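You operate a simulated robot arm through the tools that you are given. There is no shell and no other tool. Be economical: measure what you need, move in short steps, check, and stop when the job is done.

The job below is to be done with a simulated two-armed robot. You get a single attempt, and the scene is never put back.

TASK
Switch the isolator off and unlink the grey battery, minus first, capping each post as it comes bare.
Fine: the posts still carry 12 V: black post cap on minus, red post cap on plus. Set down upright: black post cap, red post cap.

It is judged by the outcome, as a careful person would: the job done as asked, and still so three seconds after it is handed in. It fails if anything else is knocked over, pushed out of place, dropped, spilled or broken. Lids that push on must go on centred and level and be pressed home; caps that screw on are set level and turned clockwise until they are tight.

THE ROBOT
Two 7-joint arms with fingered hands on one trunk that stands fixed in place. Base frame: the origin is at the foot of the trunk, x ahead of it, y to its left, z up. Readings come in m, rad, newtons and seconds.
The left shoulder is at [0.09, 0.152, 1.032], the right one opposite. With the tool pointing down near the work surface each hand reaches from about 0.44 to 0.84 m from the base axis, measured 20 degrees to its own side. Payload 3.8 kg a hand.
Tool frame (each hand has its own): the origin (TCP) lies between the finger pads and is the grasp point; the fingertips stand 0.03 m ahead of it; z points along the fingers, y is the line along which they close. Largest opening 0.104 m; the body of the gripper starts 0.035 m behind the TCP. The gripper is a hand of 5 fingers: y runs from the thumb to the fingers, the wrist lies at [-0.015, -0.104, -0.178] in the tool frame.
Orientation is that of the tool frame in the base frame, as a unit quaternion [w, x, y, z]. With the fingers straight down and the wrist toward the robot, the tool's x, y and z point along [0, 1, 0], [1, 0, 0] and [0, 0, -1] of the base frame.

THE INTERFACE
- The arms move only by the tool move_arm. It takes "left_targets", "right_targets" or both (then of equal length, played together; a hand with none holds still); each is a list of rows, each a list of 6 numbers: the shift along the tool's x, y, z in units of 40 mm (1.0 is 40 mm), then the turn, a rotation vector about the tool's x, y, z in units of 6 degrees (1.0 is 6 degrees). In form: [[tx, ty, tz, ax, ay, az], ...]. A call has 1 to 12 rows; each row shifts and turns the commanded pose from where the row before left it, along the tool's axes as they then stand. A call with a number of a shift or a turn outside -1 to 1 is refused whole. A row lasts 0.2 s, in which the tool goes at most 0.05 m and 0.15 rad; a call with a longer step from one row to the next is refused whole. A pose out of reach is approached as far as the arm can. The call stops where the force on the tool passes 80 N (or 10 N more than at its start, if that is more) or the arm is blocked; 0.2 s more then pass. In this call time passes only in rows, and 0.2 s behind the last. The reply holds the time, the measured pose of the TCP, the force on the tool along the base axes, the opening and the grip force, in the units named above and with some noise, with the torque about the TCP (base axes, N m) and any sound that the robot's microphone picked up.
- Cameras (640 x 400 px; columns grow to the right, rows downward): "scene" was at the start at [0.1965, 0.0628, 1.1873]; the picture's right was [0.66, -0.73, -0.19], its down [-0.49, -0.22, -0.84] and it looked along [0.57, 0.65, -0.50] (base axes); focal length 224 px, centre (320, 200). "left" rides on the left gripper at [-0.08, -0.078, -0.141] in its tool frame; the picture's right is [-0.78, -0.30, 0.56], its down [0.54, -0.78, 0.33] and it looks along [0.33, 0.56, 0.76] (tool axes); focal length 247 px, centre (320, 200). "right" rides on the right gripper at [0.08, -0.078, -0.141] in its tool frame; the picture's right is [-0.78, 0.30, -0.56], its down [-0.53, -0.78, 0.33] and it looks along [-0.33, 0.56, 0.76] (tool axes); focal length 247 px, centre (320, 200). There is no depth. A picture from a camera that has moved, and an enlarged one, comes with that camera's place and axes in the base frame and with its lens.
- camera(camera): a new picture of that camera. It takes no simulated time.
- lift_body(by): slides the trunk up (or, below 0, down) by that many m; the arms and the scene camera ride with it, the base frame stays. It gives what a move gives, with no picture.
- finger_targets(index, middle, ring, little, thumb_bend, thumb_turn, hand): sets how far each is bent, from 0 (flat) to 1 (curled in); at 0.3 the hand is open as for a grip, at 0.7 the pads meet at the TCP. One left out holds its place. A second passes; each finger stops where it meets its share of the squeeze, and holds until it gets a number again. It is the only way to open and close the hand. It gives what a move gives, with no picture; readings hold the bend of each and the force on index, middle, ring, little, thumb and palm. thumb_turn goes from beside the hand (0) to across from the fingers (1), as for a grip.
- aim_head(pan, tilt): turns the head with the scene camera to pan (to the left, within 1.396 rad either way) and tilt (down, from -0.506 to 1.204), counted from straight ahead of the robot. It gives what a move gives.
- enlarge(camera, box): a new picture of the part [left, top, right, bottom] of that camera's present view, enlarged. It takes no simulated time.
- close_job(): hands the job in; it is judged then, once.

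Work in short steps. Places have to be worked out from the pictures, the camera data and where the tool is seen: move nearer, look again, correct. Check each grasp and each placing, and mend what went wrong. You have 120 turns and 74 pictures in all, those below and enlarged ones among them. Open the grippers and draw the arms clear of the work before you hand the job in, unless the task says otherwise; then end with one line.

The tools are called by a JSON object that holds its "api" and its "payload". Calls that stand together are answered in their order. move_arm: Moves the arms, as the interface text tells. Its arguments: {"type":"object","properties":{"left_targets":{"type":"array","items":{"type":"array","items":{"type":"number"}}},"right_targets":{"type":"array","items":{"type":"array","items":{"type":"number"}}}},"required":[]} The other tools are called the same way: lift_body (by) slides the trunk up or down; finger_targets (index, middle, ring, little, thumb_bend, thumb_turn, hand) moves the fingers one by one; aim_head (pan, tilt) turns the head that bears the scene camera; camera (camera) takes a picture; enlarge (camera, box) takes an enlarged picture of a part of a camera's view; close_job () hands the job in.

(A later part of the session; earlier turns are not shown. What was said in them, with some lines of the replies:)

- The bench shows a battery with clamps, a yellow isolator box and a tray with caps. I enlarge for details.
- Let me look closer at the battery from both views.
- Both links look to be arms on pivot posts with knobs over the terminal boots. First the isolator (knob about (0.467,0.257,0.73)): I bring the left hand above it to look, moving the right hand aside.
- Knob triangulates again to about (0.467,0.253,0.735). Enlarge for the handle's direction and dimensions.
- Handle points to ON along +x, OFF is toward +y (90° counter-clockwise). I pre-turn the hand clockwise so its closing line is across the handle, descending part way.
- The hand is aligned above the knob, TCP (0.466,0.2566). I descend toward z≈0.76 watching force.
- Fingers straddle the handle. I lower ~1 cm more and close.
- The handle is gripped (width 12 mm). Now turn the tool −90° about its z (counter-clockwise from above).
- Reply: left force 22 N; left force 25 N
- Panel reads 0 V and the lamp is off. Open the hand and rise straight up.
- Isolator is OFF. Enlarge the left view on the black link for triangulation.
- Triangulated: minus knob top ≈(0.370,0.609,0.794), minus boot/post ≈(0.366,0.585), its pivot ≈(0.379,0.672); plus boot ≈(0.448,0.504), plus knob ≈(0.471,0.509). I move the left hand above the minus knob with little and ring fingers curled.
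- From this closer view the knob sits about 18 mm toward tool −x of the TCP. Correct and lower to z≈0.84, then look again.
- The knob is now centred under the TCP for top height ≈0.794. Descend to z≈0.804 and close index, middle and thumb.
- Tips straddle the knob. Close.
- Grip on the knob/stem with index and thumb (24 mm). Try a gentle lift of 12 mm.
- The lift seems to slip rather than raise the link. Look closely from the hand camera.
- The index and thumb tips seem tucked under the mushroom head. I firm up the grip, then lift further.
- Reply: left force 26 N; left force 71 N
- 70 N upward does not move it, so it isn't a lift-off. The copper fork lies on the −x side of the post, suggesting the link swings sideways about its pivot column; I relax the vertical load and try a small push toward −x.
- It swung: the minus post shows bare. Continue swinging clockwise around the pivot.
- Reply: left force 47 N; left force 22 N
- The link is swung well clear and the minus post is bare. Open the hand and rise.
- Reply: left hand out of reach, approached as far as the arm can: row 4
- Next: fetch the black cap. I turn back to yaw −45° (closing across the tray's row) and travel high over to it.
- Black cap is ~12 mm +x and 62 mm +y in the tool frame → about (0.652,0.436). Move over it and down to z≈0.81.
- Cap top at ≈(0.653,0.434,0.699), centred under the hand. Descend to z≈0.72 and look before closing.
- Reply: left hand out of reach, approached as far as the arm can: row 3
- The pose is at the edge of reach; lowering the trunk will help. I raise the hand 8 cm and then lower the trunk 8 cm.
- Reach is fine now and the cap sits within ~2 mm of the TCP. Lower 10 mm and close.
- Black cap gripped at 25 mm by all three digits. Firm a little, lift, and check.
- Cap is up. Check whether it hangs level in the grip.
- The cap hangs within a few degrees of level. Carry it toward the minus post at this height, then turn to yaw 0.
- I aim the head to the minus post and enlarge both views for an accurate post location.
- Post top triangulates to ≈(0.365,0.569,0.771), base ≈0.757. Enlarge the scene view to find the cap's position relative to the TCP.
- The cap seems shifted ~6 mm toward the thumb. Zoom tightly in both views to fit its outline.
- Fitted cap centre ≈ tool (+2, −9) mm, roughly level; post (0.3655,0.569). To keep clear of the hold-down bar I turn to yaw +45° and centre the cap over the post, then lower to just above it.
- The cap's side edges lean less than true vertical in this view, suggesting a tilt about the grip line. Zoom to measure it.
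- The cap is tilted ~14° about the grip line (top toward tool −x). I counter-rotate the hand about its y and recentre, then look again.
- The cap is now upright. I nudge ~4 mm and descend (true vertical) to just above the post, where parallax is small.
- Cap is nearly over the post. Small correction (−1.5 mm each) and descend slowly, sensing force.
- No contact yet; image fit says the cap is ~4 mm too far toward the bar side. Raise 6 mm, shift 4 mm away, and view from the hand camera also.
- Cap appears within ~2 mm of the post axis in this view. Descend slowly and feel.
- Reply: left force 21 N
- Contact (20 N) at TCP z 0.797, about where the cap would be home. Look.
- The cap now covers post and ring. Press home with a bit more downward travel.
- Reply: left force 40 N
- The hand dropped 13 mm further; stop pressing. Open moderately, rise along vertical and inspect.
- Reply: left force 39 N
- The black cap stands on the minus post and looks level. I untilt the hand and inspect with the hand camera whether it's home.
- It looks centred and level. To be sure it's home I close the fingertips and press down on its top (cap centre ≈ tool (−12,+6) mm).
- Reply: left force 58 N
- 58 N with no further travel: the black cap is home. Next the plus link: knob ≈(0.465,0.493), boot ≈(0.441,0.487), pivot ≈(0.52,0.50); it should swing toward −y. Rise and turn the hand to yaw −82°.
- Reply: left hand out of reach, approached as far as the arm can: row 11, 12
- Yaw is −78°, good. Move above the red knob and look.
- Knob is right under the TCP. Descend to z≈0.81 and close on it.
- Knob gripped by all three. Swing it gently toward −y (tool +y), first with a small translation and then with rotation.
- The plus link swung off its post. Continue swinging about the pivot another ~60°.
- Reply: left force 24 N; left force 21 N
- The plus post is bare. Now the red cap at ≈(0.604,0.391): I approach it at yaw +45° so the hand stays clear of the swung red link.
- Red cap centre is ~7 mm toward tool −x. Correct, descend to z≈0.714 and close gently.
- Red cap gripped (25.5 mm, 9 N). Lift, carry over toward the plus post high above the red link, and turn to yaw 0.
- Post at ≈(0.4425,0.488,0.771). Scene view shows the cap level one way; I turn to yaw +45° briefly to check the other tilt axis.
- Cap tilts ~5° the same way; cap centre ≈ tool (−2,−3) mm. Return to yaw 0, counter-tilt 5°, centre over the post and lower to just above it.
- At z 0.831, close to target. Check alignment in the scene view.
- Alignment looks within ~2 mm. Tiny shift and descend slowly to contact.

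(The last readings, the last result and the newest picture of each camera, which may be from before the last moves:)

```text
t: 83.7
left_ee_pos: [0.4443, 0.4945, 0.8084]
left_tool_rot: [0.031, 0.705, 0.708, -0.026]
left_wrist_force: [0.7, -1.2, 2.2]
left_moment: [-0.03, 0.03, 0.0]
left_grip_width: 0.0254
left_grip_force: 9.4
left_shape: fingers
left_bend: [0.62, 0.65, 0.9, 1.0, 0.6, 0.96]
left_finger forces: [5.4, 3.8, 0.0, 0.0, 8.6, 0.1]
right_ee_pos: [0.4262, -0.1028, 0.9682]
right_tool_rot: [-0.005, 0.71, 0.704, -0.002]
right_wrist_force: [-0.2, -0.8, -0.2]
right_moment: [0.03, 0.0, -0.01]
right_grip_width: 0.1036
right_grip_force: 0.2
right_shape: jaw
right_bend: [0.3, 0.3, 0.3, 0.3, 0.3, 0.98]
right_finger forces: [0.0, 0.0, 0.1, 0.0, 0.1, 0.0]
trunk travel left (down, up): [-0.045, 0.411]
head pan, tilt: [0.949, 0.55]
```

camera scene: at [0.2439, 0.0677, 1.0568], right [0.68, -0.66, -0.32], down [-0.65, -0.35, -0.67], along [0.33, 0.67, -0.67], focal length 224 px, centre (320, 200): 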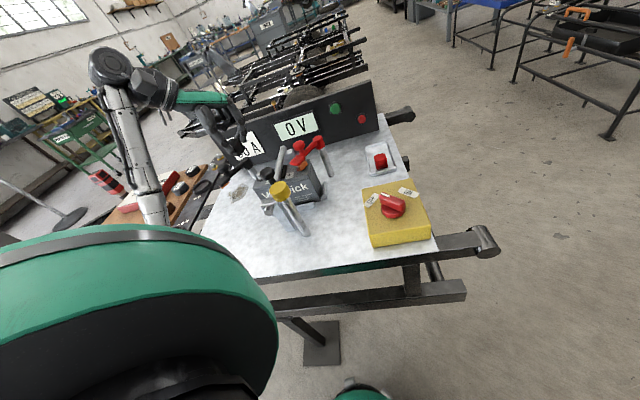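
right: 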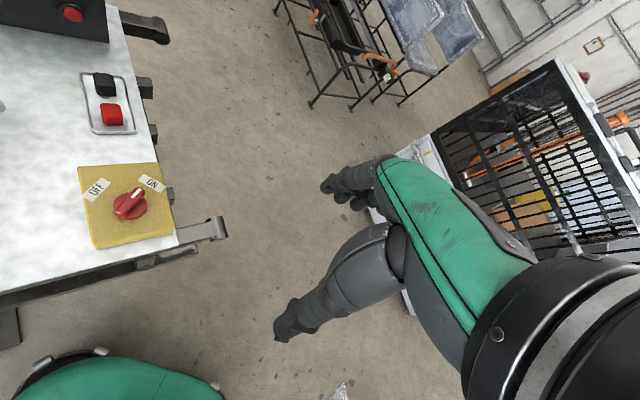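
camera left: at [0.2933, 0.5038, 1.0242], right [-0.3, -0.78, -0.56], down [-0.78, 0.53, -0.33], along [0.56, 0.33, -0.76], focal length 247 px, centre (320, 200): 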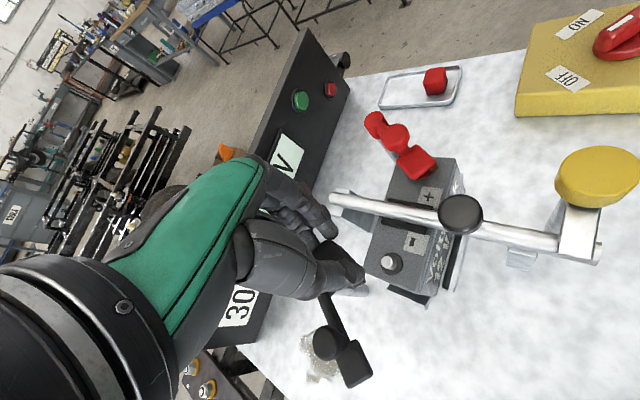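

Only ~2 N at z 0.808, so it is likely starting onto the post. Continue a few mm.

{"api": "move_arm", "payload": {"left_targets": [[0.01, 0, 0.1, 0, 0, 0], [0.01, 0, 0.1, 0, 0, 0]]}}

{"api": "enlarge", "payload": {"camera": "scene", "box": [285, 112, 327, 152]}}

```text
t: 84.3
left_ee_pos: [0.444, 0.4942, 0.8032]
left_tool_rot: [0.033, 0.706, 0.707, -0.023]
left_wrist_force: [4.3, 0.7, 21.9]
left_moment: [-0.09, -0.08, -0.01]
left_grip_width: 0.0247
left_grip_force: 12.1
left_shape: fingers
left_bend: [0.62, 0.65, 0.9, 1.0, 0.62, 0.96]
left_finger forces: [7.3, 6.8, 0.0, 0.1, 9.8, 0.1]
right_ee_pos: [0.4242, -0.1044, 0.9691]
right_tool_rot: [-0.005, 0.711, 0.703, -0.001]
right_wrist_force: [-0.3, 0.4, -0.1]
right_moment: [0.03, 0.0, 0.0]
right_grip_width: 0.1037
right_grip_force: 0.1
right_shape: jaw
right_bend: [0.3, 0.3, 0.3, 0.3, 0.3, 0.98]
right_finger forces: [0.0, 0.0, 0.1, 0.1, 0.0, 0.1]
trunk travel left (down, up): [-0.045, 0.411]
head pan, tilt: [0.949, 0.55]
```

```text
10.00 times, centred on (306, 132) of scene
camera zoom: at [0.2371, 0.0669, 1.0546], right [0.7, -0.63, -0.33], down [-0.66, -0.4, -0.64], along [0.27, 0.67, -0.7], focal length 2241 px, centre (460, 880)
```

zoom: 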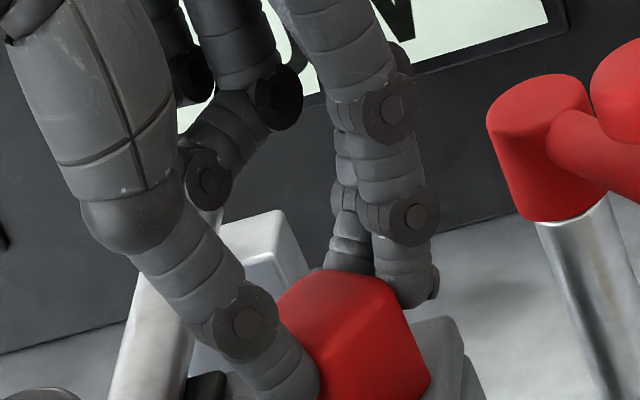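

22 N at z 0.803. I need to see the cap's rim relative to the ring.

{"api": "enlarge", "payload": {"camera": "scene", "box": [292, 125, 332, 163]}}

```text
10.53 times, centred on (312, 144) of scene
camera zoom: at [0.2371, 0.0669, 1.0546], right [0.7, -0.63, -0.33], down [-0.66, -0.4, -0.64], along [0.27, 0.67, -0.7], focal length 2359 px, centre (404, 790)
```

zoom: 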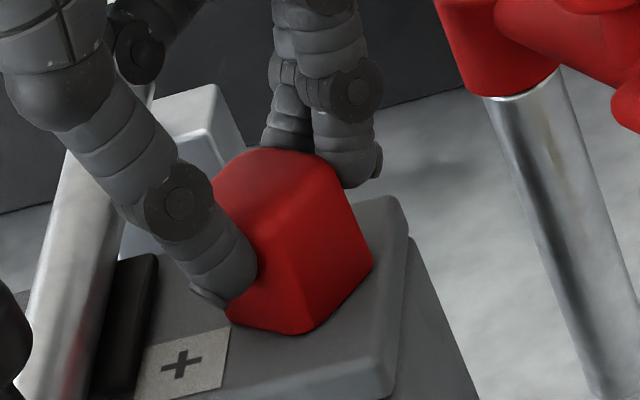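

The cap is centred over the ring with its rim down at the battery surface. Release and rise, then press its top.

{"api": "finger_targets", "payload": {"hand": "left", "index": 0.5, "middle": 0.5, "thumb_bend": 0.5}}

{"api": "move_arm", "payload": {"left_targets": [[-0.04, 0, -0.5, 0, 0, 0], [-0.08, 0, -0.9, 0, 0, 0], [0, 0, -0.5, 0, 0.8, 0]]}}

{"api": "finger_targets", "payload": {"hand": "left", "index": 0.7, "middle": 0.7, "thumb_bend": 0.7}}

```text
t: 85.3
left_ee_pos: [0.4437, 0.4943, 0.7995]
left_tool_rot: [0.032, 0.706, 0.707, -0.028]
left_wrist_force: [-0.1, 0.5, -0.4]
left_moment: [-0.03, 0.01, 0.01]
left_grip_width: 0.0516
left_grip_force: 0.1
left_shape: fingers
left_bend: [0.5, 0.5, 0.9, 1.0, 0.5, 0.97]
left_finger forces: [0.1, 0.1, 0.0, 0.0, 0.0, 0.1]
right_ee_pos: [0.4268, -0.1022, 0.9687]
right_tool_rot: [-0.004, 0.71, 0.704, -0.002]
right_wrist_force: [-0.1, 0.8, 0.1]
right_moment: [0.02, 0.01, 0.0]
right_grip_width: 0.1037
right_grip_force: 0.2
right_shape: jaw
right_bend: [0.3, 0.3, 0.3, 0.3, 0.3, 0.98]
right_finger forces: [0.0, 0.1, 0.0, 0.1, 0.0, 0.0]
trunk travel left (down, up): [-0.045, 0.411]
head pan, tilt: [0.949, 0.55]
```

```text
t: 86.1
left_ee_pos: [0.4451, 0.4955, 0.8772]
left_tool_rot: [0.002, 0.706, 0.708, 0.002]
left_wrist_force: [0.7, 0.1, -0.3]
left_moment: [0.01, 0.01, 0.02]
left_grip_width: 0.0517
left_grip_force: 0.1
left_shape: fingers
left_bend: [0.5, 0.5, 0.9, 1.0, 0.5, 0.97]
left_finger forces: [0.0, 0.0, 0.0, 0.0, 0.0, 0.0]
right_ee_pos: [0.4268, -0.102, 0.9678]
right_tool_rot: [-0.004, 0.71, 0.704, -0.002]
right_wrist_force: [-0.3, -0.5, 0.5]
right_moment: [-0.01, 0.01, 0.01]
right_grip_width: 0.1037
right_grip_force: 0.0
right_shape: jaw
right_bend: [0.3, 0.3, 0.3, 0.3, 0.3, 0.98]
right_finger forces: [0.0, 0.1, 0.0, 0.0, 0.1, 0.0]
trunk travel left (down, up): [-0.045, 0.411]
head pan, tilt: [0.949, 0.55]
```

```text
t: 87.1
left_ee_pos: [0.4444, 0.4969, 0.876]
left_tool_rot: [0.002, 0.707, 0.708, 0.001]
left_wrist_force: [-0.6, 0.3, 0.1]
left_moment: [0.0, -0.05, 0.0]
left_grip_width: 0.0013
left_grip_force: 0.2
left_shape: fingers
left_bend: [0.7, 0.7, 0.9, 1.0, 0.7, 0.97]
left_finger forces: [0.0, 0.1, 0.0, 0.0, 0.0, 0.0]
right_ee_pos: [0.4258, -0.1019, 0.9686]
right_tool_rot: [-0.005, 0.71, 0.704, -0.002]
right_wrist_force: [0.6, 0.2, 0.7]
right_moment: [-0.02, 0.02, -0.03]
right_grip_width: 0.1033
right_grip_force: 0.1
right_shape: jaw
right_bend: [0.3, 0.3, 0.3, 0.3, 0.3, 0.98]
right_finger forces: [0.0, 0.0, 0.0, 0.0, 0.0, 0.0]
trunk travel left (down, up): [-0.045, 0.411]
head pan, tilt: [0.949, 0.55]
```

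Press on top of the red cap with closed fingertips, as with the black one.

{"api": "move_arm", "payload": {"left_targets": [[-0.08, -0.07, 0.4, 0, 0, 0], [0, 0, 0.8, 0, 0, 0], [0, 0, 0.15, 0, 0, 0], [0, 0, 0.15, 0, 0, 0], [0, 0, 0.15, 0, 0, 0], [0, 0, 0.1, 0, 0, 0]]}}

```text
t: 88.5
left_ee_pos: [0.4396, 0.4914, 0.8152]
left_tool_rot: [0.005, 0.704, 0.71, 0.012]
left_wrist_force: [-3.8, 4.7, 51.9]
left_moment: [-0.34, 0.38, -0.04]
left_grip_width: 0.0001
left_grip_force: 25.8
left_shape: fingers
left_bend: [0.69, 0.7, 0.9, 1.0, 0.71, 0.98]
left_finger forces: [13.4, 0.4, 0.1, 0.1, 38.0, 0.0]
right_ee_pos: [0.4211, -0.1056, 0.9706]
right_tool_rot: [-0.004, 0.71, 0.704, 0.001]
right_wrist_force: [0.2, 0.2, -0.2]
right_moment: [0.01, 0.03, -0.04]
right_grip_width: 0.1038
right_grip_force: 0.1
right_shape: jaw
right_bend: [0.3, 0.3, 0.3, 0.3, 0.3, 0.98]
right_finger forces: [0.0, 0.0, 0.0, 0.0, 0.0, 0.0]
trunk travel left (down, up): [-0.045, 0.411]
head pan, tilt: [0.949, 0.55]
```

Solid at 52 N at the same height as the black cap: home. Rise, draw back and open the hand.

{"api": "move_arm", "payload": {"left_targets": [[0, 0, -0.5, 0, 0, 0], [0, 0, -1, 0, 0, 0], [0, 0, -1, 0, 0, 0], [0, 0, -1, 0, 0, 0], [-0.5, -0.8, -0.2, 0, 0, 0], [-0.5, -0.8, -0.2, 0, 0, 0], [-0.5, -0.6, -0.2, 0, 0, 0]]}}

{"api": "finger_targets", "payload": {"hand": "left", "index": 0.3, "middle": 0.3, "ring": 0.3, "little": 0.3, "thumb_bend": 0.3}}

{"api": "enlarge", "payload": {"camera": "scene", "box": [210, 90, 400, 220]}}

```text
t: 90.1
left_ee_pos: [0.3555, 0.4367, 0.9714]
left_tool_rot: [0.002, 0.706, 0.708, 0.002]
left_wrist_force: [-0.6, 0.8, -0.2]
left_moment: [0.0, 0.02, 0.0]
left_grip_width: 0.0009
left_grip_force: 0.1
left_shape: fingers
left_bend: [0.7, 0.7, 0.9, 1.0, 0.7, 0.98]
left_finger forces: [0.0, 0.0, 0.0, 0.1, 0.1, 0.0]
right_ee_pos: [0.4257, -0.1023, 0.967]
right_tool_rot: [-0.005, 0.711, 0.704, -0.003]
right_wrist_force: [-0.1, -0.1, 0.1]
right_moment: [-0.01, -0.03, -0.02]
right_grip_width: 0.104
right_grip_force: 0.2
right_shape: jaw
right_bend: [0.3, 0.3, 0.3, 0.3, 0.3, 0.98]
right_finger forces: [0.0, 0.0, 0.0, 0.1, 0.1, 0.0]
trunk travel left (down, up): [-0.045, 0.411]
head pan, tilt: [0.949, 0.55]
```

```text
t: 91.1
left_ee_pos: [0.3547, 0.4365, 0.9725]
left_tool_rot: [0.002, 0.706, 0.709, 0.002]
left_wrist_force: [0.1, 0.2, -0.9]
left_moment: [-0.02, -0.03, 0.02]
left_grip_width: 0.1024
left_grip_force: 0.0
left_shape: fingers
left_bend: [0.3, 0.3, 0.3, 0.3, 0.3, 0.98]
left_finger forces: [0.0, 0.0, 0.0, 0.0, 0.0, 0.0]
right_ee_pos: [0.4254, -0.1031, 0.968]
right_tool_rot: [-0.005, 0.71, 0.704, -0.002]
right_wrist_force: [-0.3, 0.0, 0.0]
right_moment: [0.03, -0.01, -0.01]
right_grip_width: 0.1039
right_grip_force: 0.1
right_shape: jaw
right_bend: [0.3, 0.3, 0.3, 0.3, 0.3, 0.98]
right_finger forces: [0.0, 0.0, 0.0, 0.0, 0.0, 0.0]
trunk travel left (down, up): [-0.045, 0.411]
head pan, tilt: [0.949, 0.55]
```

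```text
3.08 times, centred on (305, 155) of scene
camera zoom: at [0.2384, 0.0688, 1.0535], right [0.7, -0.63, -0.33], down [-0.66, -0.41, -0.63], along [0.26, 0.66, -0.7], focal length 690 px, centre (366, 338)
```

zoom: 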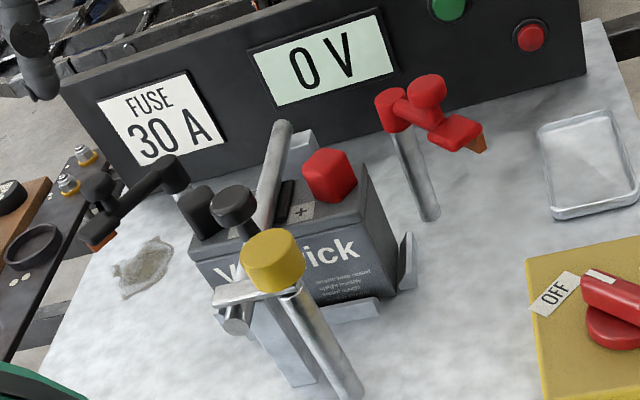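

Both posts look capped, links swung away, isolator OFF, panel 0 V. One check of level from the hand camera.

{"api": "enlarge", "payload": {"camera": "left", "box": [260, 160, 480, 340]}}

```text
2.22 times, centred on (370, 250) of left
camera zoom: at [0.2775, 0.3562, 1.1135], right [-0.29, -0.78, -0.56], down [-0.78, 0.53, -0.34], along [0.56, 0.34, -0.76], focal length 549 px, centre (209, 89)
```

zoom: 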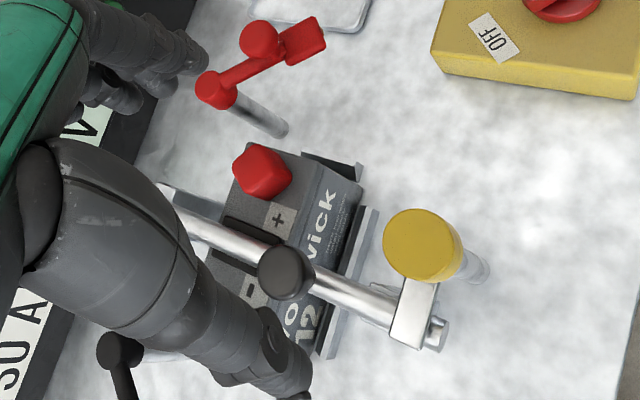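

All fine. Draw the hand clear upward and back, then hand in.

{"api": "move_arm", "payload": {"left_targets": [[0, -0.2, -1, 0, 0, 0], [0, -0.2, -0.8, 0, 0, 0]]}}

{"api": "close_job", "payload": {}}

```text
t: 91.7
left_ee_pos: [0.3373, 0.4335, 1.0424]
left_tool_rot: [0.002, 0.706, 0.708, 0.001]
left_wrist_force: [-0.4, 0.3, -0.5]
left_moment: [-0.01, -0.01, -0.03]
left_grip_width: 0.1028
left_grip_force: 0.1
left_shape: fingers
left_bend: [0.3, 0.3, 0.3, 0.3, 0.3, 0.98]
left_finger forces: [0.0, 0.0, 0.1, 0.1, 0.0, 0.0]
right_ee_pos: [0.4253, -0.1038, 0.9693]
right_tool_rot: [-0.006, 0.711, 0.703, -0.002]
right_wrist_force: [0.4, 0.6, -0.2]
right_moment: [0.0, 0.0, 0.01]
right_grip_width: 0.1036
right_grip_force: 0.1
right_shape: jaw
right_bend: [0.3, 0.3, 0.3, 0.3, 0.3, 0.98]
right_finger forces: [0.1, 0.0, 0.0, 0.0, 0.0, 0.0]
trunk travel left (down, up): [-0.045, 0.411]
head pan, tilt: [0.949, 0.55]
```

```text
The job is handed in.
```

The isolator is off (panel reads 0 V), and both links are swung clear of the battery, minus first. The black cap is pressed home on minus and the red cap on plus, and nothing else looks disturbed in the final pictures.
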